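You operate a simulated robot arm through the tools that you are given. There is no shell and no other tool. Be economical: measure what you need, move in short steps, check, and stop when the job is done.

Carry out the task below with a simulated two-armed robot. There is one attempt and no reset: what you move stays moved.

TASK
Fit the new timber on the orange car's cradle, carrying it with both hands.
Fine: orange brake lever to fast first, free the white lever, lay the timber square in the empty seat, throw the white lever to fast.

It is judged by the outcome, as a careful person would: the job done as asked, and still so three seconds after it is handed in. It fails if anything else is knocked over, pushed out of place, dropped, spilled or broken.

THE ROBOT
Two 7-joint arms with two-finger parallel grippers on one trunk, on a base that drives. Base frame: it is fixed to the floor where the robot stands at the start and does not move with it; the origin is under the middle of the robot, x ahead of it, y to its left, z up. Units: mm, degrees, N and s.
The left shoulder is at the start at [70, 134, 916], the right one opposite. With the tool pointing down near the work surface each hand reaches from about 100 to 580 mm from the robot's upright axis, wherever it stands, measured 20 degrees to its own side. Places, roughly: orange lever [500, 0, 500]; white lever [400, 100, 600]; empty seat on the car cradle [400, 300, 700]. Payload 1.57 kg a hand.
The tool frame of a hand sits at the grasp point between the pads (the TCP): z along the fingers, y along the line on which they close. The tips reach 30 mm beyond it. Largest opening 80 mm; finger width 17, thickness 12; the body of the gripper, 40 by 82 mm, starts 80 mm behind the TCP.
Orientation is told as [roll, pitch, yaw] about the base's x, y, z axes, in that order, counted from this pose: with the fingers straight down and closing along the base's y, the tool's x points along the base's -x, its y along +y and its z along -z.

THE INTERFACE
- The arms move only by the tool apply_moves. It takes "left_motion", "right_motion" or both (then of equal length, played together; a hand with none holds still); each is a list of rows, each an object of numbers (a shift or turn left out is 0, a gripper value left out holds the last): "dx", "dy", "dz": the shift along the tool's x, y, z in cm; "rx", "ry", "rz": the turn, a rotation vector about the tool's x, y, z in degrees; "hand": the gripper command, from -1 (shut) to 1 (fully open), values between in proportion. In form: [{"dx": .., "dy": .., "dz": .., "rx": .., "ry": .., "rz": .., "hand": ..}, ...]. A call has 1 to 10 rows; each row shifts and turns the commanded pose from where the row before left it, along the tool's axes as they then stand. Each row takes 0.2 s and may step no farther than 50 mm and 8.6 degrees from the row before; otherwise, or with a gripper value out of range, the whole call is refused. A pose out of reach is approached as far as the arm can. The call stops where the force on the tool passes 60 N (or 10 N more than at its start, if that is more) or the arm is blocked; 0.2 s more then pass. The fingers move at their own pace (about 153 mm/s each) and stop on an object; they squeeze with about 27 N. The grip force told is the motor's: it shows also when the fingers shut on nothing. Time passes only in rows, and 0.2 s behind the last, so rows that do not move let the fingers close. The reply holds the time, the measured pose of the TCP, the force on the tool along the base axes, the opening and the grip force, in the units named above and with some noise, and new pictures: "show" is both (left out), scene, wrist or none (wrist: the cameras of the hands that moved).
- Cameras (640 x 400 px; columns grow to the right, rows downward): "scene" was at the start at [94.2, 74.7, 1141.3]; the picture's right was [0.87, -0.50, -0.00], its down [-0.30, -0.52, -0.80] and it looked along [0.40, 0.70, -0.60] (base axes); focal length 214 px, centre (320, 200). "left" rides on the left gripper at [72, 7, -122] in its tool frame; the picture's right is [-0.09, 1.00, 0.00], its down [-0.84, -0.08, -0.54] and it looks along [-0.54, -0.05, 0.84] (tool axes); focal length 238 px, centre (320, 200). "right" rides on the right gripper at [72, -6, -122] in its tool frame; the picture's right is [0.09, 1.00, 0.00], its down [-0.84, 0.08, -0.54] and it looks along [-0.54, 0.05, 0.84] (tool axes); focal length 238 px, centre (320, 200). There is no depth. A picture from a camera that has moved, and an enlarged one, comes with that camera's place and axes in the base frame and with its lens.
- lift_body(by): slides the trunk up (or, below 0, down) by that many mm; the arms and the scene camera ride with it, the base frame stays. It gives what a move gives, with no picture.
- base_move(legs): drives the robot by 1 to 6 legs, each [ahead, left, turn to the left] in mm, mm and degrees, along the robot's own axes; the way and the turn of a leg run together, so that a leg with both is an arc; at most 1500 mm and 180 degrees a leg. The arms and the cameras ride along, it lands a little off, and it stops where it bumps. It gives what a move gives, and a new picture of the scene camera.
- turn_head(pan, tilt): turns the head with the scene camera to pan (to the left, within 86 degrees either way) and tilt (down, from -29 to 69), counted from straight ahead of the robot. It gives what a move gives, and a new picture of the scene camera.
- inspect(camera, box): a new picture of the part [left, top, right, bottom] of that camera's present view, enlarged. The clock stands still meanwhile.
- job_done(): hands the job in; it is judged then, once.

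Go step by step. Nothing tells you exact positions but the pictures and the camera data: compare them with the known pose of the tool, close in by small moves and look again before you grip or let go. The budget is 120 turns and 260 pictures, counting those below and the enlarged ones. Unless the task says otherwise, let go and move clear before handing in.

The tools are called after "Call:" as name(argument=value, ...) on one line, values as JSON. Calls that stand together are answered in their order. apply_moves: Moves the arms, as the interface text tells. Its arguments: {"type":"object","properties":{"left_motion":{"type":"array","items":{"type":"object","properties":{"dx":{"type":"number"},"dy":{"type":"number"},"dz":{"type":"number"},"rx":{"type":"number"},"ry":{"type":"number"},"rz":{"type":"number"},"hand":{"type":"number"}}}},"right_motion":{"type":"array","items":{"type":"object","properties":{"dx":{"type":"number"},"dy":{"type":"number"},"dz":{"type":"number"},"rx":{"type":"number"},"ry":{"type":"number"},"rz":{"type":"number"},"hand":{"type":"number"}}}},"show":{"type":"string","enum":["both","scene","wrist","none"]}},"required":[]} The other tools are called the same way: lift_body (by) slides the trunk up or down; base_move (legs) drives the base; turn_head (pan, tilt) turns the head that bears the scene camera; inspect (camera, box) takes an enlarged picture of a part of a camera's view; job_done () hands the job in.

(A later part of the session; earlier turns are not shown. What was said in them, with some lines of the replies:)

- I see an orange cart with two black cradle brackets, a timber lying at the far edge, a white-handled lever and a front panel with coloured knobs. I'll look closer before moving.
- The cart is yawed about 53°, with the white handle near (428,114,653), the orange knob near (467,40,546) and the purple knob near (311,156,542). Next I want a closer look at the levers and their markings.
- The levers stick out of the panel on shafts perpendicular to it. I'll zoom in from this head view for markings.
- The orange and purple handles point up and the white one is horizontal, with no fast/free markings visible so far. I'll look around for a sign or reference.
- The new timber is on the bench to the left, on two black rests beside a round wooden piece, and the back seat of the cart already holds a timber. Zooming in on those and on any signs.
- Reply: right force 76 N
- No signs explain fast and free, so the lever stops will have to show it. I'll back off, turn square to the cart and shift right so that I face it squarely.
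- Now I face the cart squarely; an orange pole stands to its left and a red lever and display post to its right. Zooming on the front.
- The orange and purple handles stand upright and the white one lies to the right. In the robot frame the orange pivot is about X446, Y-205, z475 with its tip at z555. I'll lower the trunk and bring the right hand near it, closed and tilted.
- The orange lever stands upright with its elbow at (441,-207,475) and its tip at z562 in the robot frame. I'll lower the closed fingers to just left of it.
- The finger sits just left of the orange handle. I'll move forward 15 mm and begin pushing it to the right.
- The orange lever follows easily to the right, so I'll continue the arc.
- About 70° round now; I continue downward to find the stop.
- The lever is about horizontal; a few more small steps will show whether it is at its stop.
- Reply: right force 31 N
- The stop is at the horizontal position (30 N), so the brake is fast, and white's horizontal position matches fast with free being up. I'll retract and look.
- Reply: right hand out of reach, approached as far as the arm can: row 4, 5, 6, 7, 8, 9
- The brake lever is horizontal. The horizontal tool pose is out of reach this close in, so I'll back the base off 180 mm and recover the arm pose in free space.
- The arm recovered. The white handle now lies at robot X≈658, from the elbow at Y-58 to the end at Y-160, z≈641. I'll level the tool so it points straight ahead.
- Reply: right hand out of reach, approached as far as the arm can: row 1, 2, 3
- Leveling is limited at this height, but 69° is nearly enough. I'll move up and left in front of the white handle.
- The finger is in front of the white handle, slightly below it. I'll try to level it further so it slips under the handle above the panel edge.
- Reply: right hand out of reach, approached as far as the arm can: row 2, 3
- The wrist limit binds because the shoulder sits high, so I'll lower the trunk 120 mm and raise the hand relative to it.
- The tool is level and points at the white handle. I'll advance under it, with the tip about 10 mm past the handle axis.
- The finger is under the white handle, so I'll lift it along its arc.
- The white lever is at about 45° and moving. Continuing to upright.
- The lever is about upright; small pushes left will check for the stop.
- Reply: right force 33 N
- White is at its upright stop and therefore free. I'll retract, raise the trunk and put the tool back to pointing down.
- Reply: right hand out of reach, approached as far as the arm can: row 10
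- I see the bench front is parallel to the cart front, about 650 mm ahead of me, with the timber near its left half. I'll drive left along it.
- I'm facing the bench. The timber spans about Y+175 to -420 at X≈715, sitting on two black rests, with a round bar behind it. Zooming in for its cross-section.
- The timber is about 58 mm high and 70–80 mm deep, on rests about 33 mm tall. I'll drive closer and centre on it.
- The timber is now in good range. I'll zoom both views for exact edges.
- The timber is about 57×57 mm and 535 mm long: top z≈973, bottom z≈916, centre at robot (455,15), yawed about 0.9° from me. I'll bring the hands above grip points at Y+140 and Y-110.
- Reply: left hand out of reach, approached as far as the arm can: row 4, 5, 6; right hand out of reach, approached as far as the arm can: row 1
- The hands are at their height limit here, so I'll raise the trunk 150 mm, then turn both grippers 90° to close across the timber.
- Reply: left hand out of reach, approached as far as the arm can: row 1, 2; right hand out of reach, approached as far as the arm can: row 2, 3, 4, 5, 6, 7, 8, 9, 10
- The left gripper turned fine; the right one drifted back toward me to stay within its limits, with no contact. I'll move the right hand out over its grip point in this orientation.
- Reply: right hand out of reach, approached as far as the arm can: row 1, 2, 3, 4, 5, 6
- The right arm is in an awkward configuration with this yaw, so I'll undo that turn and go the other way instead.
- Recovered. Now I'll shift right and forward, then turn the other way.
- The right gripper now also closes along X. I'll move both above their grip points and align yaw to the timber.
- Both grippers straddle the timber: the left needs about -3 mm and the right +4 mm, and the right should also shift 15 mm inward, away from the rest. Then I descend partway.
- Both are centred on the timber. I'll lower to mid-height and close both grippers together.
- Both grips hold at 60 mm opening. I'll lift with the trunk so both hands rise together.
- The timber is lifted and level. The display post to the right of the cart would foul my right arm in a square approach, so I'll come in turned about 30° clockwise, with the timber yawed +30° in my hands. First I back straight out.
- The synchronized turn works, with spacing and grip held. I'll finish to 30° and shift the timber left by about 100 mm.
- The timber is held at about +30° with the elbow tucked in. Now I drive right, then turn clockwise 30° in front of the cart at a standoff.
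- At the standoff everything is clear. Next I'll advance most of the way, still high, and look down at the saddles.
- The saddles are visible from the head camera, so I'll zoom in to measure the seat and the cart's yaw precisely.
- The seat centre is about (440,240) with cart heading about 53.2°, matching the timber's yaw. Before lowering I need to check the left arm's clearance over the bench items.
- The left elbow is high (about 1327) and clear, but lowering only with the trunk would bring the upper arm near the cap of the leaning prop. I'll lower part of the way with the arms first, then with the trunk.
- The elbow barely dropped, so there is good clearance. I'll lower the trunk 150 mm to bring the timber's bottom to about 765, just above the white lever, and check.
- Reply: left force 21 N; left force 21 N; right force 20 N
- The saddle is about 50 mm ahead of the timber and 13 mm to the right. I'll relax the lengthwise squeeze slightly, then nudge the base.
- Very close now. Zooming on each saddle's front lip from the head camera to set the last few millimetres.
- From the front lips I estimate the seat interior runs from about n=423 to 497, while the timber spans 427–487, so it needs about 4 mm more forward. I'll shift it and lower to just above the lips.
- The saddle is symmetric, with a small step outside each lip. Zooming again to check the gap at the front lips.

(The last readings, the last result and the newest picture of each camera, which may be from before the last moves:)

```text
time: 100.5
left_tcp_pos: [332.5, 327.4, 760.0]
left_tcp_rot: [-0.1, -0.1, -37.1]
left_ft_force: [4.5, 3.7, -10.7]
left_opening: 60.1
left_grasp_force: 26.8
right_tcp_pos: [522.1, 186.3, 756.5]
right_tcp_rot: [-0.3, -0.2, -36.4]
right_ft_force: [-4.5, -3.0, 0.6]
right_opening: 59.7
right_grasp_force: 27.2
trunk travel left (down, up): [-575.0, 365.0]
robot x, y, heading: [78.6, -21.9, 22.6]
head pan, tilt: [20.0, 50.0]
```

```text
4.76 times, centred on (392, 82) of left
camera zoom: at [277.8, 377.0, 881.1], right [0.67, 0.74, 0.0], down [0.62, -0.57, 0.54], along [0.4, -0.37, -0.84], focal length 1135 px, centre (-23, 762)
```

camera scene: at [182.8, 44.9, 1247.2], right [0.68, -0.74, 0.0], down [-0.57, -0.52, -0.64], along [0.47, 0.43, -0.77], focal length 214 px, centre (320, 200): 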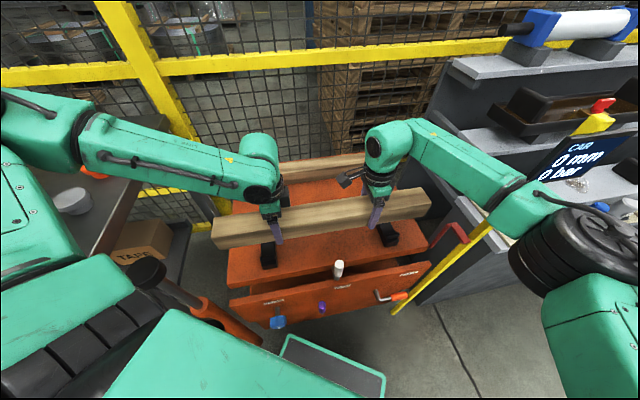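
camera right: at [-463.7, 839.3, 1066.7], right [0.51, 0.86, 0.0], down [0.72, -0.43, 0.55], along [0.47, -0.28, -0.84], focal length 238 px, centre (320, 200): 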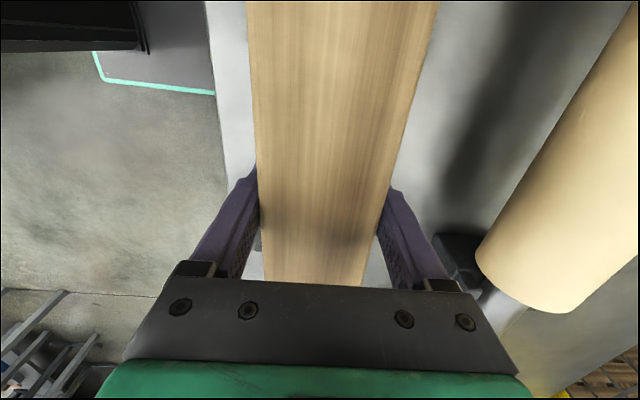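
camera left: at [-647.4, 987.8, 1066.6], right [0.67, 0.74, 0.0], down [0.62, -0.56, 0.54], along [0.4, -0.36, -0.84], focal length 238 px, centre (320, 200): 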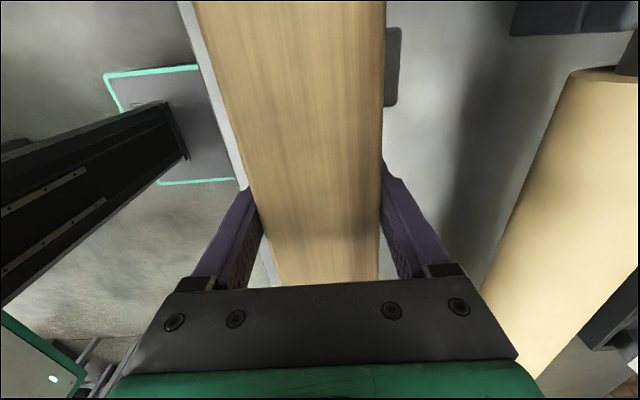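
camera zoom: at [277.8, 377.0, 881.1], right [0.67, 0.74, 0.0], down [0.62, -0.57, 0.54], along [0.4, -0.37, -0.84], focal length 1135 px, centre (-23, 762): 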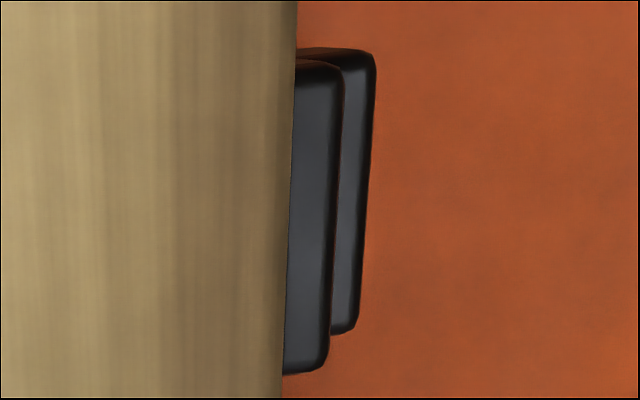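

The gaps are about ±8 mm. I'll centre by a further 3–4.5 mm, level the ends, and lower close to the seat floor.

Call:
apply_moves(left_motion=[{"dy": 0.32, "dz": 0.13}], right_motion=[{"dy": 0.45, "dz": -0.15}], show="none")

Call:
lift_body(by=-30)

Call:
inspect(camera="scene", box=[240, 220, 304, 265])

Call:
inspect(camera="scene", box=[360, 200, 424, 245])

Call:
inspect(camera="left", box=[160, 0, 480, 200])

```text
time: 100.9
left_tcp_pos: [335.2, 331.4, 757.4]
left_tcp_rot: [0.0, -0.3, -37.2]
left_ft_force: [5.9, 4.6, 0.8]
left_opening: 60.0
left_grasp_force: 27.2
right_tcp_pos: [525.8, 189.4, 756.7]
right_tcp_rot: [-0.3, -0.4, -36.6]
right_ft_force: [-4.5, -4.8, -10.0]
right_opening: 60.1
right_grasp_force: 27.3
trunk travel left (down, up): [-575.0, 365.0]
robot x, y, heading: [77.0, -28.2, 22.4]
head pan, tilt: [20.0, 50.0]
```

```text
time: 101.6
left_tcp_pos: [333.4, 329.4, 728.2]
left_tcp_rot: [0.0, -0.2, -37.3]
left_ft_force: [2.7, 2.9, 3.7]
left_opening: 60.0
left_grasp_force: 27.6
right_tcp_pos: [524.0, 188.0, 728.3]
right_tcp_rot: [-0.3, -0.3, -36.4]
right_ft_force: [-4.6, -3.4, -12.9]
right_opening: 59.9
right_grasp_force: 26.6
trunk travel left (down, up): [-545.0, 395.0]
robot x, y, heading: [78.3, -25.5, 22.5]
head pan, tilt: [20.0, 50.0]
```

```text
8.89 times, centred on (272, 242) of scene
camera zoom: at [183.1, 45.1, 1177.1], right [0.68, -0.74, 0.0], down [-0.57, -0.52, -0.64], along [0.47, 0.43, -0.77], focal length 1906 px, centre (747, -178)
```

zoom: 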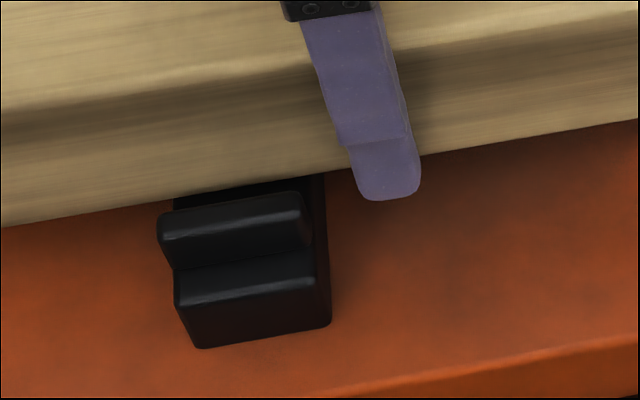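

```text
8.89 times, centred on (392, 222) of scene
camera zoom: at [183.1, 45.1, 1177.1], right [0.68, -0.74, 0.0], down [-0.57, -0.52, -0.64], along [0.47, 0.43, -0.77], focal length 1906 px, centre (-320, 0)
```

zoom: 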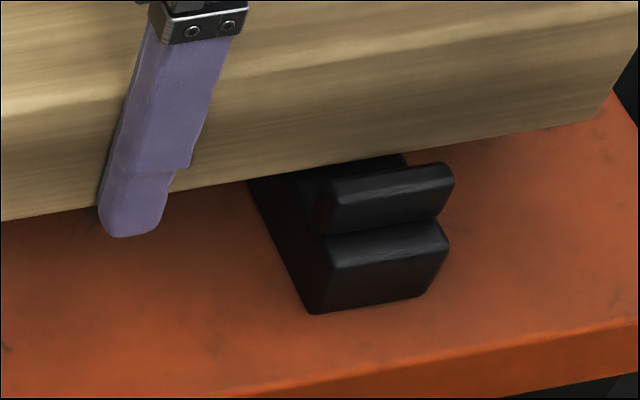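

```text
2.00 times, centred on (320, 100) of left
camera zoom: at [280.1, 379.3, 849.8], right [0.68, 0.74, 0.0], down [0.62, -0.57, 0.54], along [0.4, -0.37, -0.84], focal length 477 px, centre (320, 400)
```

zoom: 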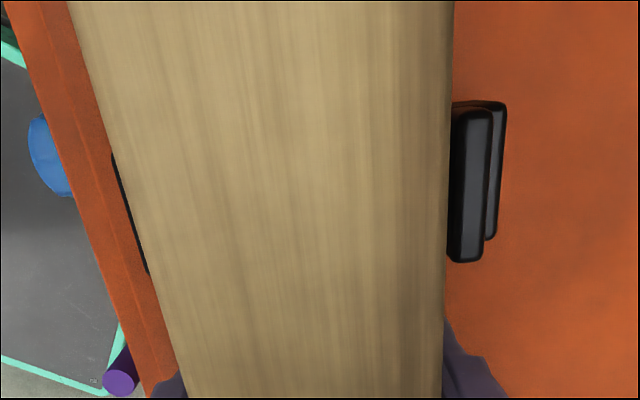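

The timber is within the lips on both sides. A tiny +2 mm on the left squares it, then I lower gently to contact.

Call:
apply_moves(left_motion=[{"dy": 0.22}, {"dz": 0.4}, {"dz": 0.4}], right_motion=[{"dy": 0.05}, {"dz": 0.4}, {"dz": 0.4}], show="none")

Call:
apply_moves(left_motion=[{"dz": 0.3}], right_motion=[{"dz": 0.3}], show="scene")

```text
time: 102.4
left_tcp_pos: [334.4, 330.2, 720.8]
left_tcp_rot: [0.0, -0.1, -37.3]
left_ft_force: [2.6, -2.9, 1.9]
left_opening: 60.2
left_grasp_force: 26.9
right_tcp_pos: [525.4, 190.4, 721.7]
right_tcp_rot: [-0.1, -0.1, -36.6]
right_ft_force: [-1.4, 4.4, -4.2]
right_opening: 59.8
right_grasp_force: 27.3
trunk travel left (down, up): [-545.0, 395.0]
robot x, y, heading: [78.1, -26.1, 22.2]
head pan, tilt: [20.0, 50.0]
```

```text
time: 102.8
left_tcp_pos: [335.4, 331.2, 719.9]
left_tcp_rot: [0.3, -0.2, -37.1]
left_ft_force: [0.1, 5.2, 21.7]
left_opening: 60.1
left_grasp_force: 27.1
right_tcp_pos: [525.2, 190.3, 718.9]
right_tcp_rot: [0.1, -0.1, -36.6]
right_ft_force: [4.4, 1.8, 4.3]
right_opening: 60.2
right_grasp_force: 27.3
trunk travel left (down, up): [-545.0, 395.0]
robot x, y, heading: [77.6, -27.4, 22.4]
head pan, tilt: [20.0, 50.0]
camera scene: at [181.4, 43.2, 1178.1], right [0.68, -0.74, 0.0], down [-0.56, -0.52, -0.64], along [0.47, 0.43, -0.77], focal length 214 px, centre (320, 200)
```

scene: 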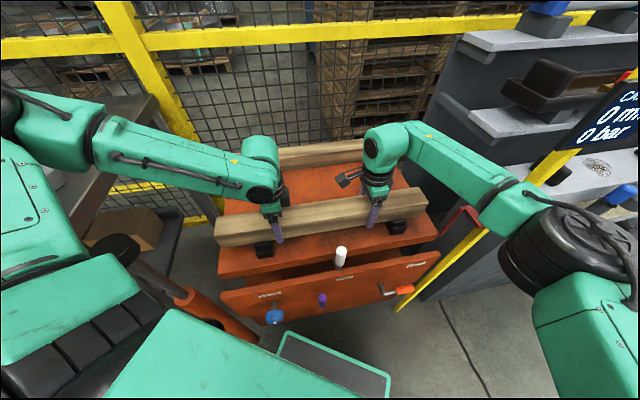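

Left shows contact (about 22 N) and right is barely touching. I'll check whether this is the seat floor or a lip.

Call:
inspect(camera="scene", box=[232, 220, 296, 265])

Call:
inspect(camera="scene", box=[372, 200, 436, 245])

Call:
inspect(camera="left", box=[160, 0, 480, 200])

Call:
inspect(camera="right", box=[160, 100, 480, 300])

```text
8.89 times, centred on (264, 242) of scene
camera zoom: at [181.4, 43.2, 1178.1], right [0.68, -0.74, 0.0], down [-0.56, -0.52, -0.64], along [0.47, 0.43, -0.77], focal length 1906 px, centre (818, -178)
```

zoom: 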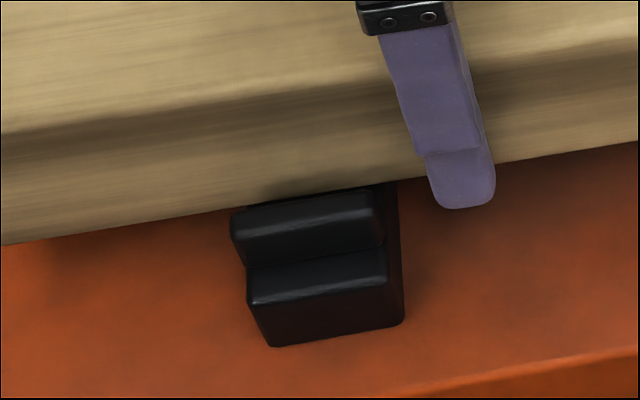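

```text
8.89 times, centred on (404, 222) of scene
camera zoom: at [181.4, 43.2, 1178.1], right [0.68, -0.74, 0.0], down [-0.56, -0.52, -0.64], along [0.47, 0.43, -0.77], focal length 1906 px, centre (-427, 0)
```

zoom: 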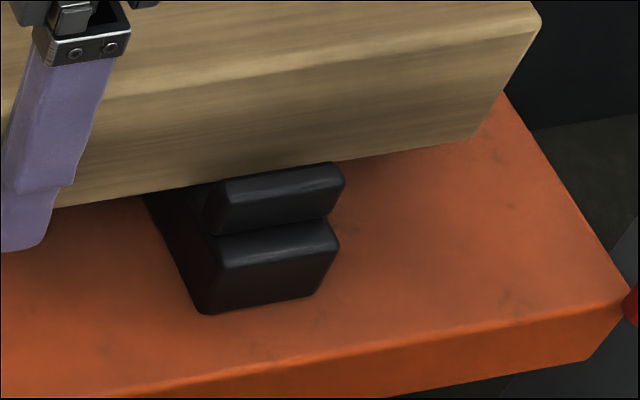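

```text
2.00 times, centred on (320, 100) of left
camera zoom: at [280.4, 380.2, 841.6], right [0.67, 0.74, 0.01], down [0.62, -0.57, 0.54], along [0.41, -0.36, -0.84], focal length 477 px, centre (320, 400)
```

zoom: 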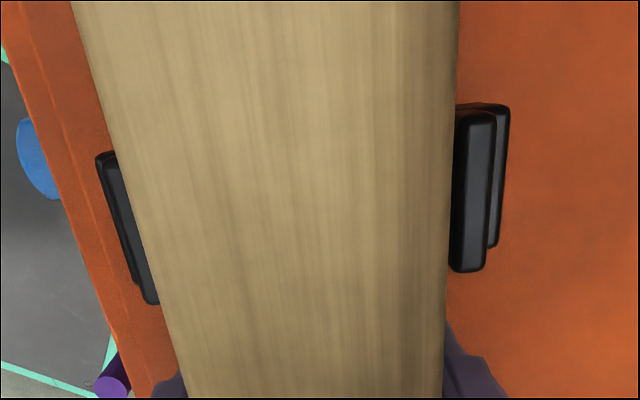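

```text
2.00 times, centred on (320, 200) of right
camera zoom: at [462.4, 227.9, 842.4], right [0.52, 0.85, 0.0], down [0.72, -0.44, 0.55], along [0.47, -0.28, -0.84], focal length 477 px, centre (320, 200)
```

zoom: 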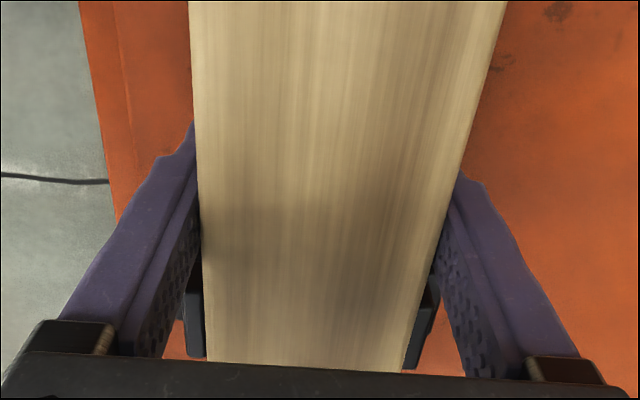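

The timber is between the lips on both sides and contact is with the seat floor on the left. I'll settle a bit more to get contact on both.

Call:
apply_moves(left_motion=[{"dz": 0.05}, {}], right_motion=[{"dz": 0.3}, {}], show="none")

```text
time: 103.4
left_tcp_pos: [334.6, 330.5, 720.1]
left_tcp_rot: [0.4, -0.3, -37.1]
left_ft_force: [4.6, 10.2, 26.7]
left_opening: 59.6
left_grasp_force: 26.8
right_tcp_pos: [524.3, 190.2, 719.5]
right_tcp_rot: [0.2, -0.4, -36.5]
right_ft_force: [12.0, 1.9, 26.5]
right_opening: 59.9
right_grasp_force: 27.1
trunk travel left (down, up): [-545.0, 395.0]
robot x, y, heading: [77.2, -24.3, 22.4]
head pan, tilt: [20.0, 50.0]
```

Both ends bear evenly (about 26 N each) at the same height, so the timber is seated. I'll ease off the press and open both hands.

Call:
apply_moves(left_motion=[{"dz": -0.2}, {"hand": -0.2}, {"hand": 0.6}, {"hand": 1}, {}], right_motion=[{"dz": -0.2}, {"hand": -0.2}, {"hand": 0.6}, {"hand": 1}, {}])

```text
time: 104.6
left_tcp_pos: [334.0, 331.2, 718.3]
left_tcp_rot: [0.1, -0.1, -37.2]
left_ft_force: [-0.1, 0.0, -0.9]
left_opening: 80.1
left_grasp_force: 0.1
right_tcp_pos: [524.1, 190.3, 715.9]
right_tcp_rot: [-0.2, -0.2, -36.4]
right_ft_force: [0.7, -0.1, -0.2]
right_opening: 79.8
right_grasp_force: 0.0
trunk travel left (down, up): [-545.0, 395.0]
robot x, y, heading: [77.8, -27.2, 22.2]
head pan, tilt: [20.0, 50.0]
camera scene: at [182.4, 44.6, 1177.2], right [0.68, -0.74, 0.0], down [-0.57, -0.52, -0.64], along [0.47, 0.43, -0.77], focal length 214 px, centre (320, 200)
camera right: at [462.2, 228.8, 838.8], right [0.52, 0.86, 0.0], down [0.72, -0.43, 0.55], along [0.47, -0.29, -0.84], focal length 238 px, centre (320, 200)
camera left: at [280.2, 380.8, 839.9], right [0.68, 0.74, 0.0], down [0.62, -0.57, 0.54], along [0.4, -0.37, -0.84], focal length 238 px, centre (320, 200)
```

scene: 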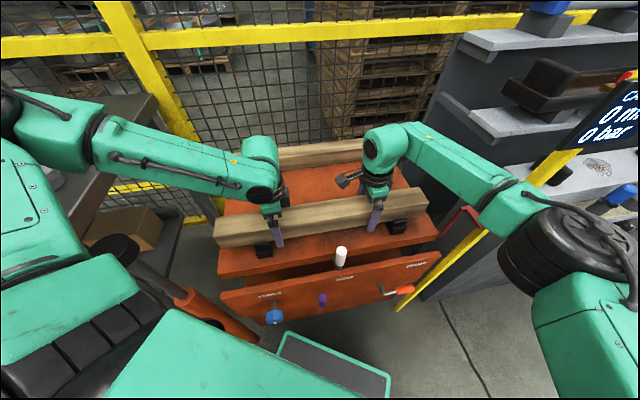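
right: 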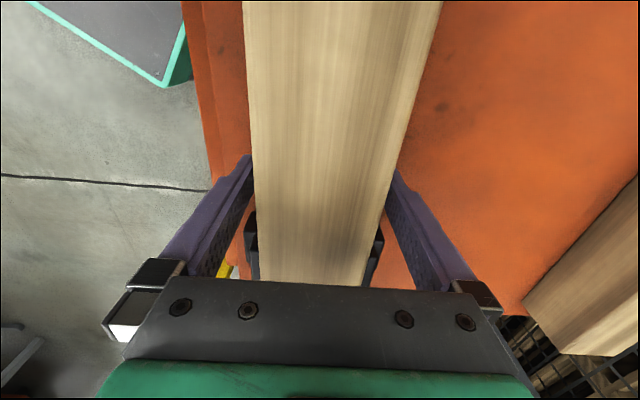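
left: 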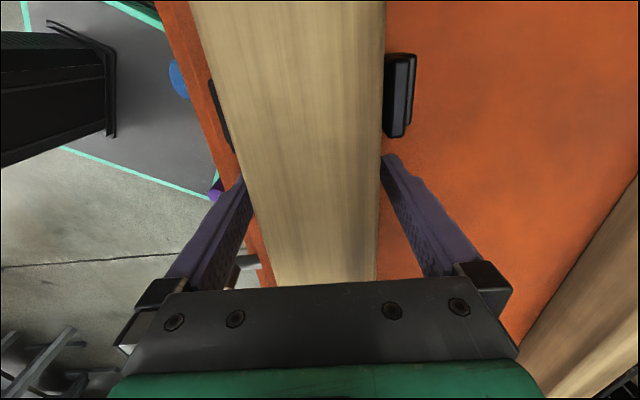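

Released cleanly; the timber stays put. I'll raise both hands with the arms above the timber and check the seat.

Call:
apply_moves(left_motion=[{"dz": -2.5}, {"dz": -2.5}, {"dz": -2.5}, {"dz": -2.5}, {"dz": -1.5}], right_motion=[{"dz": -2.5}, {"dz": -2.5}, {"dz": -2.5}, {"dz": -2.5}, {"dz": -1.5}])

```text
time: 105.8
left_tcp_pos: [333.1, 331.8, 833.5]
left_tcp_rot: [0.0, -0.2, -37.3]
left_ft_force: [0.2, -0.1, -0.2]
left_opening: 80.0
left_grasp_force: 0.0
right_tcp_pos: [524.3, 189.0, 833.0]
right_tcp_rot: [-0.1, -0.3, -36.5]
right_ft_force: [0.1, -0.3, -0.3]
right_opening: 80.0
right_grasp_force: 0.2
trunk travel left (down, up): [-545.0, 395.0]
robot x, y, heading: [79.6, -27.1, 22.6]
head pan, tilt: [20.0, 50.0]
camera scene: at [182.2, 44.4, 1177.3], right [0.68, -0.74, 0.0], down [-0.56, -0.52, -0.64], along [0.47, 0.43, -0.77], focal length 214 px, centre (320, 200)
camera right: at [461.5, 226.9, 954.7], right [0.52, 0.86, 0.0], down [0.72, -0.43, 0.55], along [0.47, -0.28, -0.84], focal length 238 px, centre (320, 200)
camera left: at [280.0, 381.4, 954.9], right [0.68, 0.74, 0.0], down [0.62, -0.57, 0.54], along [0.4, -0.37, -0.84], focal length 238 px, centre (320, 200)
```

scene: 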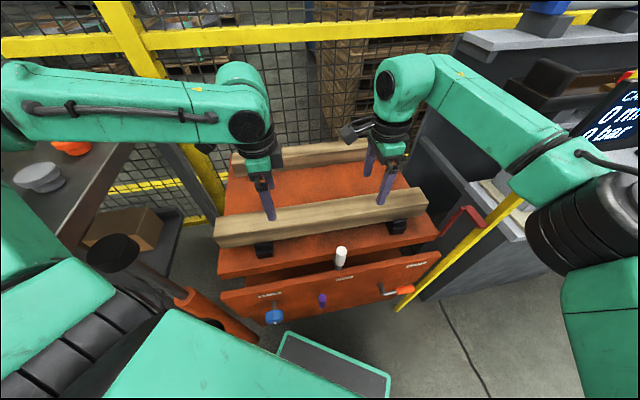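
right: 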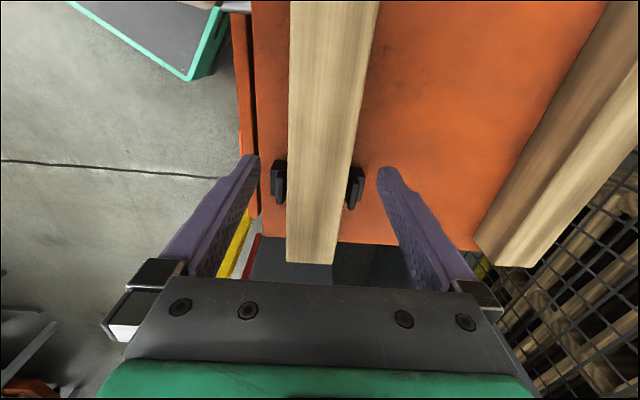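
left: 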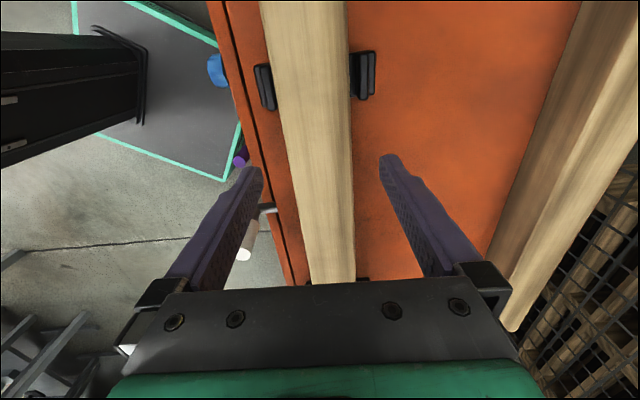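

The timber sits between both lips. Next is the white lever: I'll back the base 120 mm, with hands above everything, so the right hand can push it from above.

Call:
base_move(legs=[[-120, 0, 0]])

Call:
inspect(camera="scene", box=[220, 180, 460, 330])

Call:
inspect(camera="right", box=[0, 0, 640, 400])

```text
time: 107.1
left_tcp_pos: [223.4, 285.0, 832.8]
left_tcp_rot: [0.0, -0.1, -37.3]
left_ft_force: [-0.6, -0.2, -0.3]
left_opening: 80.0
left_grasp_force: 0.0
right_tcp_pos: [411.9, 141.2, 830.9]
right_tcp_rot: [-0.2, -0.3, -36.6]
right_ft_force: [0.4, -0.1, -0.3]
right_opening: 80.3
right_grasp_force: 0.0
trunk travel left (down, up): [-545.0, 395.0]
robot x, y, heading: [-31.3, -72.8, 22.4]
head pan, tilt: [20.0, 50.0]
camera scene: at [70.4, -1.8, 1177.3], right [0.67, -0.74, 0.0], down [-0.57, -0.52, -0.64], along [0.48, 0.43, -0.77], focal length 214 px, centre (320, 200)
```

scene: 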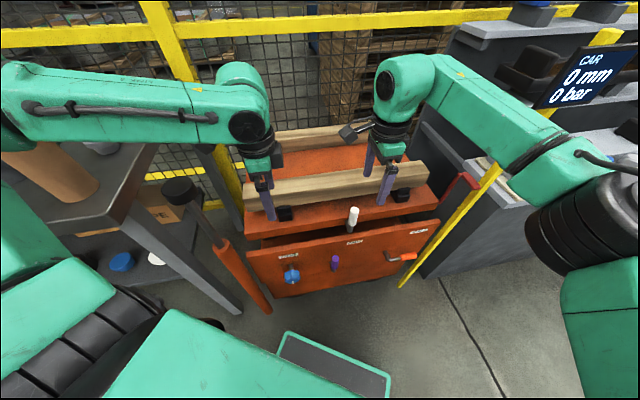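

```text
2.67 times, centred on (340, 255) of scene
camera zoom: at [70.4, -1.8, 1177.3], right [0.67, -0.74, 0.0], down [-0.57, -0.52, -0.64], along [0.48, 0.43, -0.77], focal length 572 px, centre (267, 53)
```

zoom: 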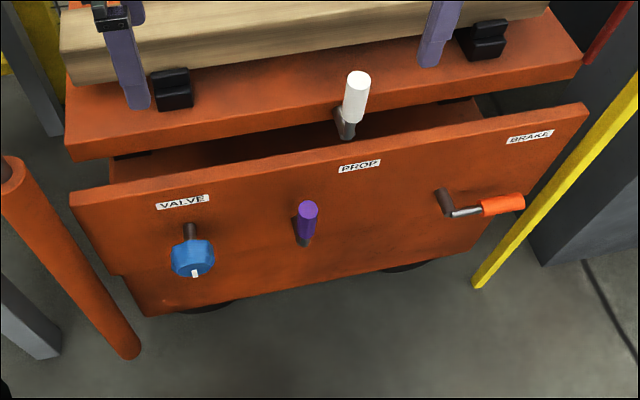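

```text
1.00 times, centred on (320, 200) of right
camera zoom: at [350.1, 180.1, 954.3], right [0.52, 0.85, 0.0], down [0.72, -0.43, 0.55], along [0.46, -0.29, -0.84], focal length 238 px, centre (320, 200)
```

zoom: 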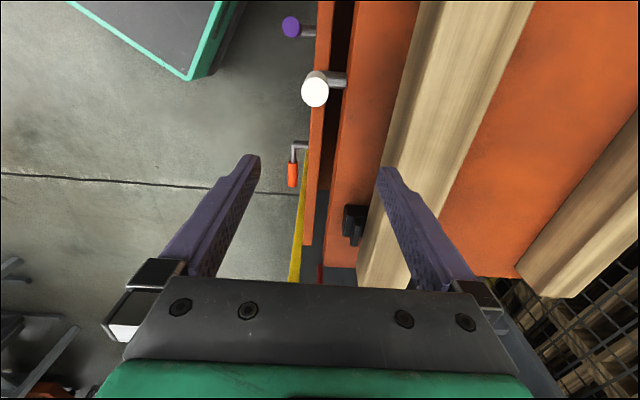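

From the right wrist camera the white handle's top is 42 mm left and 7 mm back of the right TCP. I'll close that gripper, pass over the handle to its left side and lower beside it.

Call:
apply_moves(right_motion=[{"dx": 2.6, "dy": -0.25, "hand": -1}, {"dx": 2.6, "dy": -0.25}, {"dx": 2.5, "dy": -0.25}, {}, {"dz": 1.5}])

```text
time: 108.3
left_tcp_pos: [222.6, 286.2, 832.7]
left_tcp_rot: [0.0, -0.2, -37.4]
left_ft_force: [0.6, 0.6, 0.1]
left_opening: 80.1
left_grasp_force: 0.0
right_tcp_pos: [346.2, 180.7, 816.8]
right_tcp_rot: [-0.1, -0.2, -36.5]
right_ft_force: [-0.5, -0.9, 0.7]
right_opening: 0.0
right_grasp_force: 21.4
trunk travel left (down, up): [-545.0, 395.0]
robot x, y, heading: [-34.1, -68.2, 22.3]
head pan, tilt: [20.0, 50.0]
camera scene: at [70.8, -1.6, 1177.2], right [0.67, -0.74, 0.0], down [-0.57, -0.52, -0.64], along [0.47, 0.43, -0.77], focal length 214 px, centre (320, 200)
camera right: at [283.9, 219.3, 939.7], right [0.52, 0.85, 0.0], down [0.72, -0.43, 0.55], along [0.47, -0.29, -0.84], focal length 238 px, centre (320, 200)
```

scene: 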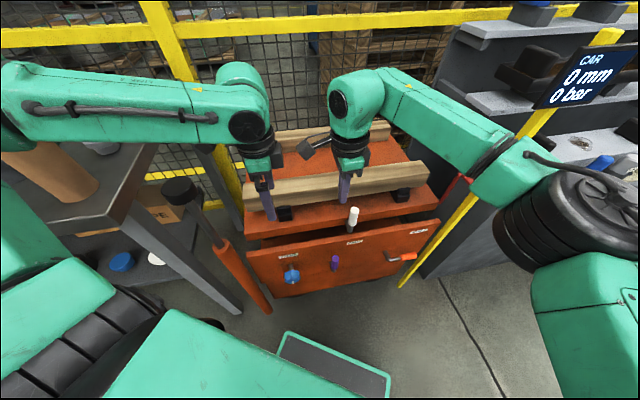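
right: 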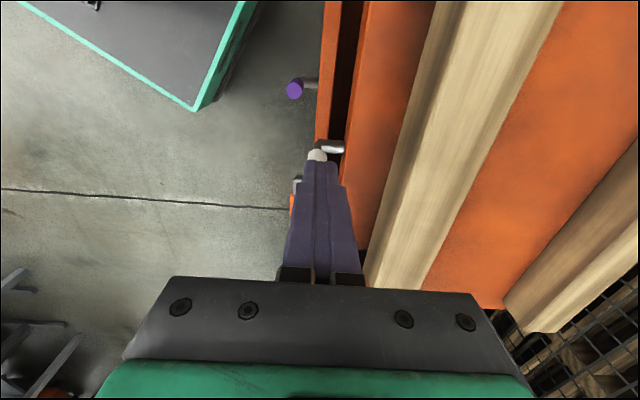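

The finger is just left of the handle; for safety I'll shift 15 mm more to the left before lowering beside it.

Call:
apply_moves(right_motion=[{"dx": 1.5}, {"dz": 2.7}, {"dz": 2.7}, {"dz": 2.7}])

Call:
inspect(camera="scene", box=[310, 180, 410, 243])

```text
time: 109.3
left_tcp_pos: [222.5, 285.4, 832.0]
left_tcp_rot: [0.1, -0.1, -37.3]
left_ft_force: [-1.0, -0.5, -0.3]
left_opening: 80.0
left_grasp_force: 0.0
right_tcp_pos: [335.4, 189.6, 734.4]
right_tcp_rot: [-0.1, -0.1, -36.6]
right_ft_force: [0.5, 0.5, 0.1]
right_opening: 0.0
right_grasp_force: 21.6
trunk travel left (down, up): [-545.0, 395.0]
robot x, y, heading: [-34.3, -71.9, 22.3]
head pan, tilt: [20.0, 50.0]
camera scene: at [71.0, -1.5, 1177.2], right [0.67, -0.74, 0.0], down [-0.57, -0.52, -0.64], along [0.47, 0.43, -0.77], focal length 214 px, centre (320, 200)
camera right: at [273.6, 228.5, 856.8], right [0.52, 0.85, 0.0], down [0.72, -0.43, 0.55], along [0.46, -0.29, -0.84], focal length 238 px, centre (320, 200)
```

scene: 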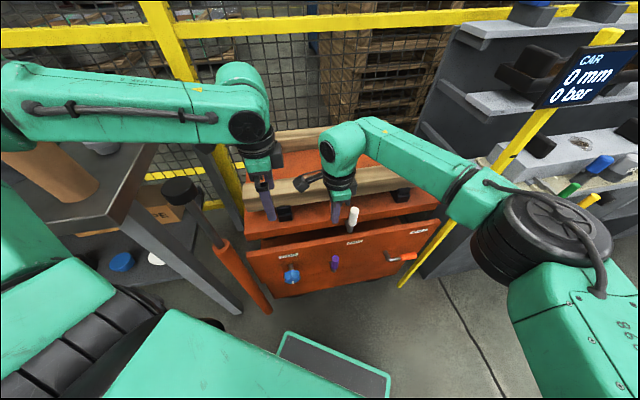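
right: 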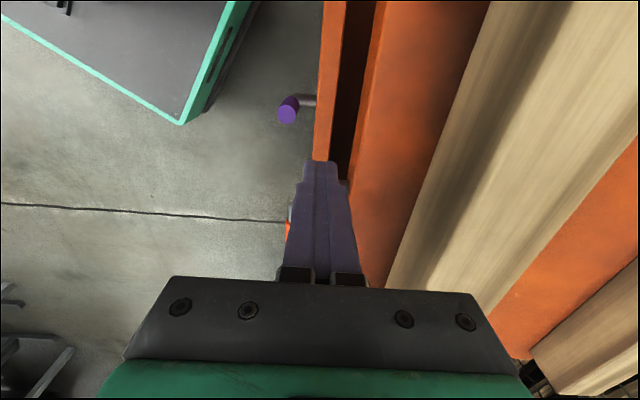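

```text
6.35 times, centred on (360, 212) of scene
camera zoom: at [71.0, -1.5, 1177.2], right [0.67, -0.74, 0.0], down [-0.57, -0.52, -0.64], along [0.47, 0.43, -0.77], focal length 1362 px, centre (66, 127)
```

zoom: 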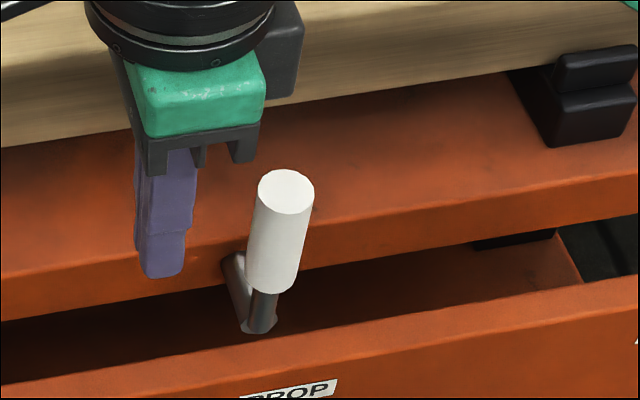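

The finger is beside the upright white handle. I'll push it right and over along the arc.

Call:
apply_moves(right_motion=[{"dx": -2.3}, {"dx": -2.4}, {"dx": -1.69, "dz": 0.36}, {"dx": -1.54, "dz": 0.78}])

Call:
inspect(camera="scene", box=[310, 180, 410, 243])

```text
time: 110.3
left_tcp_pos: [222.4, 284.0, 832.8]
left_tcp_rot: [0.0, -0.1, -37.3]
left_ft_force: [-0.3, -0.4, -0.4]
left_opening: 80.2
left_grasp_force: 0.1
right_tcp_pos: [399.4, 142.5, 726.1]
right_tcp_rot: [-0.2, -0.4, -36.7]
right_ft_force: [-0.5, 0.1, 0.2]
right_opening: 0.0
right_grasp_force: 21.5
trunk travel left (down, up): [-545.0, 395.0]
robot x, y, heading: [-33.6, -71.4, 22.2]
head pan, tilt: [20.0, 50.0]
camera scene: at [71.0, -2.1, 1177.2], right [0.67, -0.74, 0.0], down [-0.57, -0.52, -0.64], along [0.47, 0.43, -0.77], focal length 214 px, centre (320, 200)
camera right: at [337.2, 181.0, 847.1], right [0.52, 0.85, 0.0], down [0.72, -0.43, 0.55], along [0.47, -0.29, -0.84], focal length 238 px, centre (320, 200)
```

scene: 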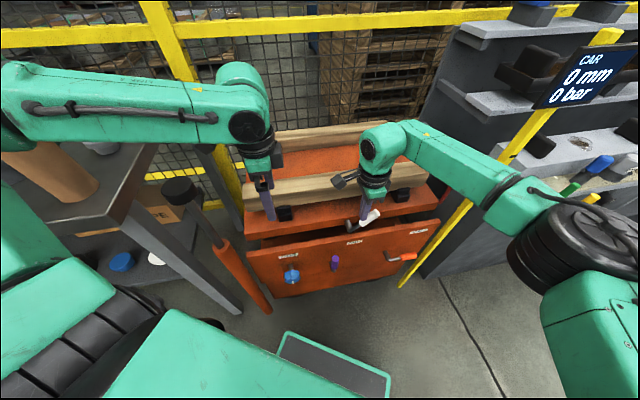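
right: 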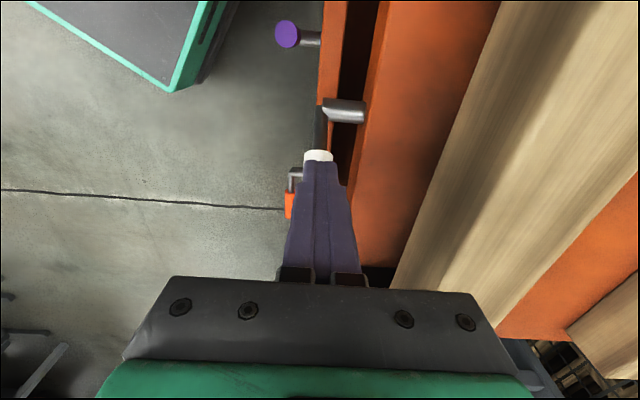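

```text
6.35 times, centred on (360, 212) of scene
camera zoom: at [71.0, -2.1, 1177.2], right [0.67, -0.74, 0.0], down [-0.57, -0.52, -0.64], along [0.47, 0.43, -0.77], focal length 1362 px, centre (66, 127)
```

zoom: 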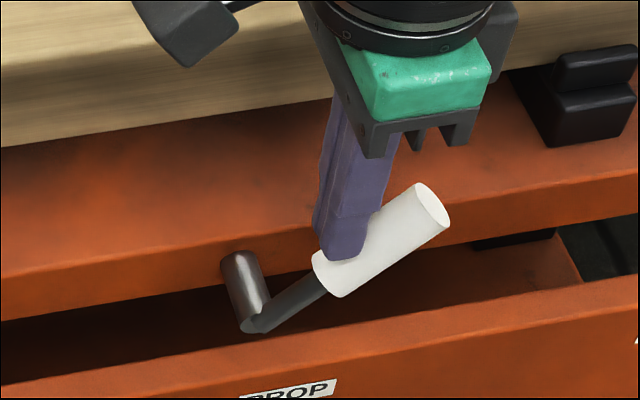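

The white lever follows, about halfway. Continuing down to the stop.

Call:
apply_moves(right_motion=[{"dx": -1.28, "dz": 1.16}, {"dx": -0.94, "dz": 1.45}, {"dx": -0.53, "dz": 1.4}], show="none")

Call:
inspect(camera="scene", box=[310, 180, 410, 243])

```text
time: 111.1
left_tcp_pos: [222.8, 285.0, 832.7]
left_tcp_rot: [0.0, -0.2, -37.4]
left_ft_force: [-0.1, -0.4, 0.9]
left_opening: 79.9
left_grasp_force: 0.1
right_tcp_pos: [420.9, 127.9, 684.5]
right_tcp_rot: [-0.2, -0.3, -36.5]
right_ft_force: [-0.4, 0.4, -0.1]
right_opening: 0.1
right_grasp_force: 21.0
trunk travel left (down, up): [-545.0, 395.0]
robot x, y, heading: [-32.2, -72.3, 22.5]
head pan, tilt: [20.0, 50.0]
```

```text
6.35 times, centred on (360, 212) of scene
camera zoom: at [70.9, -1.8, 1177.2], right [0.67, -0.74, 0.0], down [-0.57, -0.52, -0.64], along [0.47, 0.43, -0.77], focal length 1362 px, centre (66, 127)
```

zoom: 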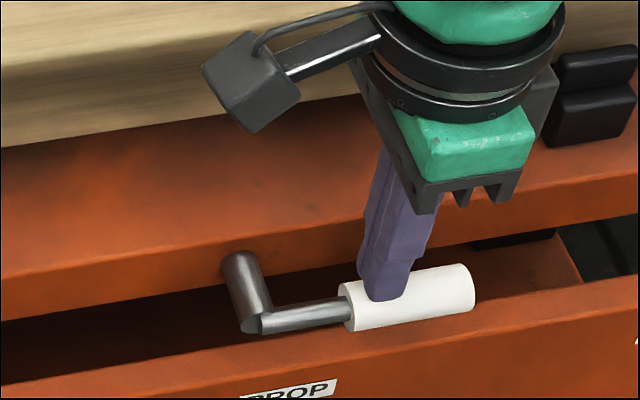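

Nearly horizontal; I'll press down in small steps to the stop.

Call:
apply_moves(right_motion=[{"dz": 0.4}, {"dz": 0.3}, {"dz": 0.3}, {"dz": 0.3}], show="none")

Call:
inspect(camera="scene", box=[310, 180, 410, 243])

```text
time: 112.1
left_tcp_pos: [218.6, 283.4, 836.4]
left_tcp_rot: [0.3, -0.3, -37.4]
left_ft_force: [-0.9, -0.5, -0.3]
left_opening: 80.1
left_grasp_force: 0.3
right_tcp_pos: [420.0, 125.7, 681.1]
right_tcp_rot: [0.8, -0.4, -36.8]
right_ft_force: [10.3, -4.6, 57.3]
right_opening: 0.0
right_grasp_force: 21.1
trunk travel left (down, up): [-545.0, 395.0]
robot x, y, heading: [-29.4, -73.3, 22.5]
head pan, tilt: [20.0, 50.0]
```

```text
6.35 times, centred on (360, 212) of scene
camera zoom: at [64.7, -6.1, 1178.9], right [0.67, -0.74, 0.0], down [-0.56, -0.51, -0.65], along [0.48, 0.44, -0.76], focal length 1362 px, centre (66, 127)
```

zoom: 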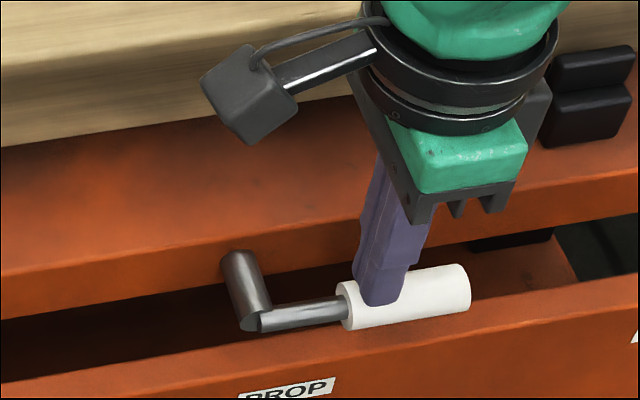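

It is at its stop (57 N), so white is fast. I'll lift the hand straight up and back away from the cart.

Call:
apply_moves(right_motion=[{"dz": -1.3}, {"dz": -3.5}, {"dz": -3.5}, {"dz": -3.5}, {"dz": -3.2}], show="none")

Call:
base_move(legs=[[-250, 0, 0]])

Call:
inspect(camera="scene", box=[240, 130, 480, 280])

```text
time: 113.3
left_tcp_pos: [222.2, 284.8, 834.1]
left_tcp_rot: [0.0, -0.2, -37.4]
left_ft_force: [-0.4, 0.6, -0.6]
left_opening: 80.0
left_grasp_force: 0.0
right_tcp_pos: [420.2, 127.1, 823.9]
right_tcp_rot: [-0.3, -0.3, -36.6]
right_ft_force: [0.2, -0.5, 0.1]
right_opening: 0.0
right_grasp_force: 21.1
trunk travel left (down, up): [-545.0, 395.0]
robot x, y, heading: [-35.9, -73.5, 22.3]
head pan, tilt: [20.0, 50.0]
```

```text
time: 115.1
left_tcp_pos: [-5.0, 190.9, 832.8]
left_tcp_rot: [0.0, -0.3, -37.4]
left_ft_force: [-0.1, -0.5, -0.2]
left_opening: 80.0
left_grasp_force: 0.0
right_tcp_pos: [193.5, 32.8, 822.6]
right_tcp_rot: [-0.1, -0.3, -36.8]
right_ft_force: [0.1, -0.1, -0.1]
right_opening: 0.0
right_grasp_force: 21.2
trunk travel left (down, up): [-545.0, 395.0]
robot x, y, heading: [-260.8, -166.9, 22.1]
head pan, tilt: [20.0, 50.0]
camera scene: at [-157.9, -95.7, 1177.3], right [0.67, -0.74, 0.0], down [-0.57, -0.51, -0.64], along [0.48, 0.43, -0.77], focal length 214 px, centre (320, 200)
```

scene: 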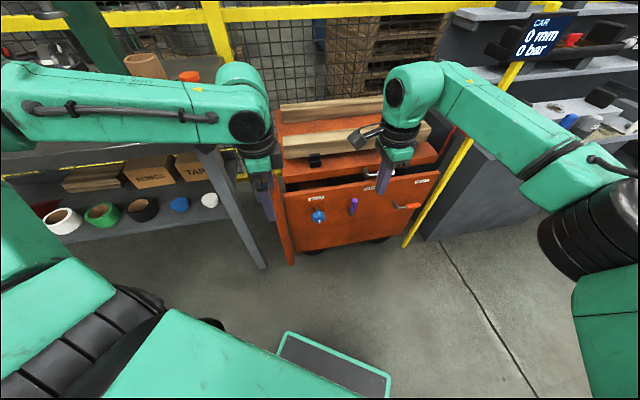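

```text
2.67 times, centred on (360, 205) of scene
camera zoom: at [-157.9, -95.7, 1177.3], right [0.67, -0.74, 0.0], down [-0.57, -0.51, -0.64], along [0.48, 0.43, -0.77], focal length 572 px, centre (213, 187)
```

zoom: 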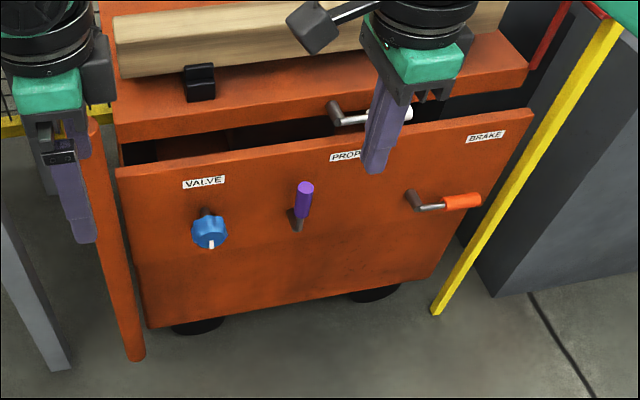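

Hands are clear. I'll raise the trunk for an unobstructed final check of the timber and levers.

Call:
lift_body(by=250)

Call:
turn_head(pan=18, tilt=48)

Call:
inspect(camera="scene", box=[260, 200, 440, 312])

Call:
inspect(camera="right", box=[300, 0, 640, 212])

```text
time: 117.7
left_tcp_pos: [-3.7, 191.5, 1082.3]
left_tcp_rot: [0.1, -0.2, -37.5]
left_ft_force: [-0.6, -0.2, -0.2]
left_opening: 80.2
left_grasp_force: 0.0
right_tcp_pos: [194.0, 33.4, 1072.1]
right_tcp_rot: [-0.1, -0.3, -36.8]
right_ft_force: [0.0, 0.9, 0.3]
right_opening: 0.0
right_grasp_force: 21.4
trunk travel left (down, up): [-795.0, 145.0]
robot x, y, heading: [-262.3, -163.5, 22.5]
head pan, tilt: [20.0, 50.0]
```

```text
time: 118.3
left_tcp_pos: [-5.4, 190.8, 1082.8]
left_tcp_rot: [0.0, -0.3, -37.5]
left_ft_force: [-0.3, 0.9, 0.7]
left_opening: 79.9
left_grasp_force: 0.0
right_tcp_pos: [193.9, 33.2, 1072.6]
right_tcp_rot: [-0.2, -0.3, -36.8]
right_ft_force: [-0.2, 0.2, 0.3]
right_opening: 0.0
right_grasp_force: 21.0
trunk travel left (down, up): [-795.0, 145.0]
robot x, y, heading: [-261.4, -165.6, 22.0]
head pan, tilt: [18.0, 48.0]
camera scene: at [-154.4, -96.4, 1429.9], right [0.64, -0.76, 0.0], down [-0.57, -0.48, -0.67], along [0.51, 0.43, -0.74], focal length 214 px, centre (320, 200)
```

scene: 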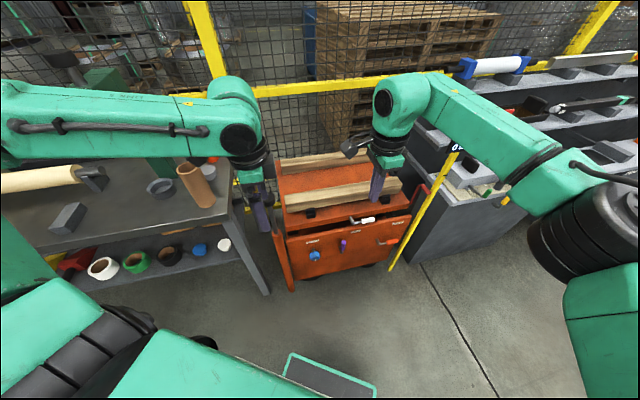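

```text
3.56 times, centred on (350, 256) of scene
camera zoom: at [-154.4, -96.4, 1429.9], right [0.64, -0.76, 0.0], down [-0.57, -0.48, -0.67], along [0.51, 0.43, -0.74], focal length 763 px, centre (213, 1)
```

zoom: 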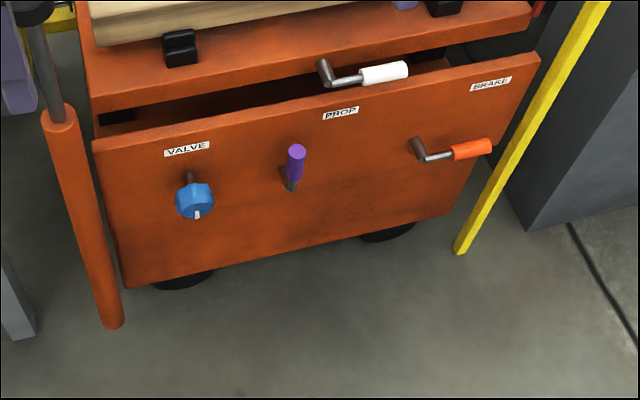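

```text
1.88 times, centred on (470, 106) of right
camera zoom: at [132.0, 71.6, 1195.3], right [0.52, 0.85, 0.0], down [0.72, -0.44, 0.55], along [0.46, -0.29, -0.84], focal length 449 px, centre (38, 377)
```

zoom: 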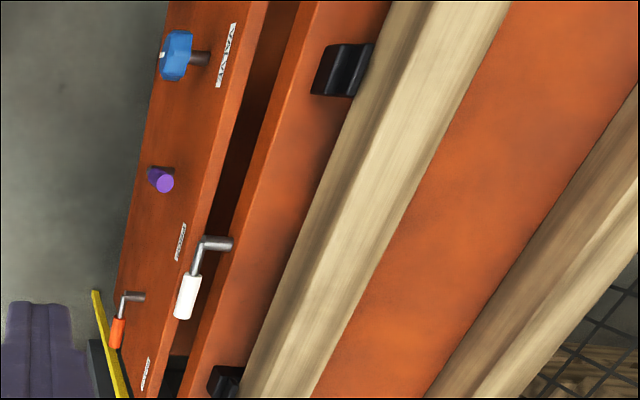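

Both levers are at fast. One last look at the timber in its seat.

Call:
inspect(camera="scene", box=[265, 140, 425, 240])

Call:
inspect(camera="left", box=[300, 0, 640, 212])

```text
4.00 times, centred on (345, 190) of scene
camera zoom: at [-154.4, -96.4, 1429.9], right [0.64, -0.76, 0.0], down [-0.57, -0.48, -0.67], along [0.51, 0.43, -0.74], focal length 858 px, centre (220, 240)
```

zoom: 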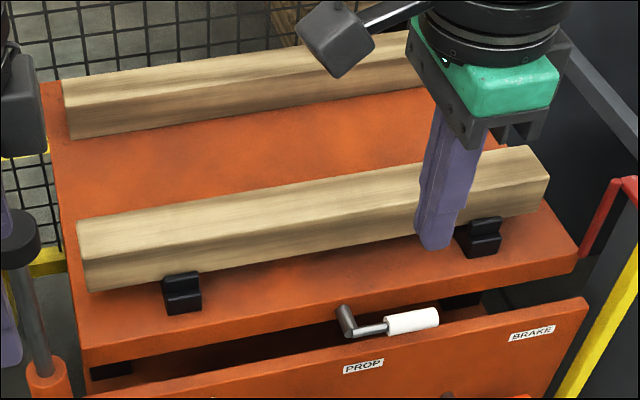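

```text
1.88 times, centred on (470, 106) of left
camera zoom: at [-57.9, 241.0, 1204.5], right [0.68, 0.73, 0.0], down [0.62, -0.57, 0.54], along [0.4, -0.37, -0.84], focal length 449 px, centre (38, 377)
```

zoom: 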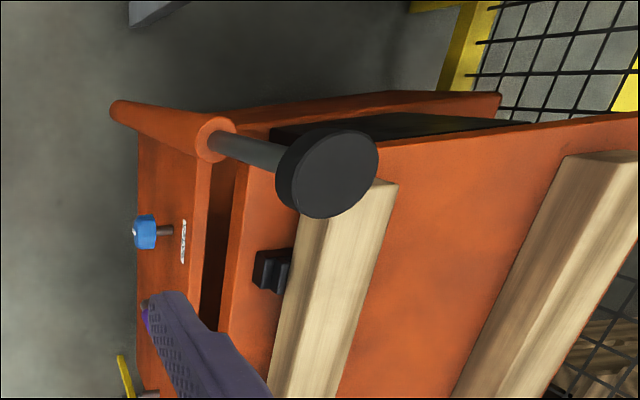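

The new timber is seated square between the lips on both saddles, about 12 mm left of centre lengthwise. The orange and white levers are against their stops, and both hands are clear.

Call:
job_done()

```text
The job is handed in.
```

The new timber is on the orange car's cradle, carried with both hands and laid square between the lips of both saddles, and I handed the job in. I put the orange brake lever to fast first, freed the white lever, seated the timber, then threw the white lever to fast.

- **Fast and free:** nothing on the car marks these positions. I took fast to be horizontal to the right, and both levers are now against their stops there.
- **Centring:** the timber sits about 12 mm left of centre along its length.

I saw nothing else moved or knocked, and both hands are clear of the car.
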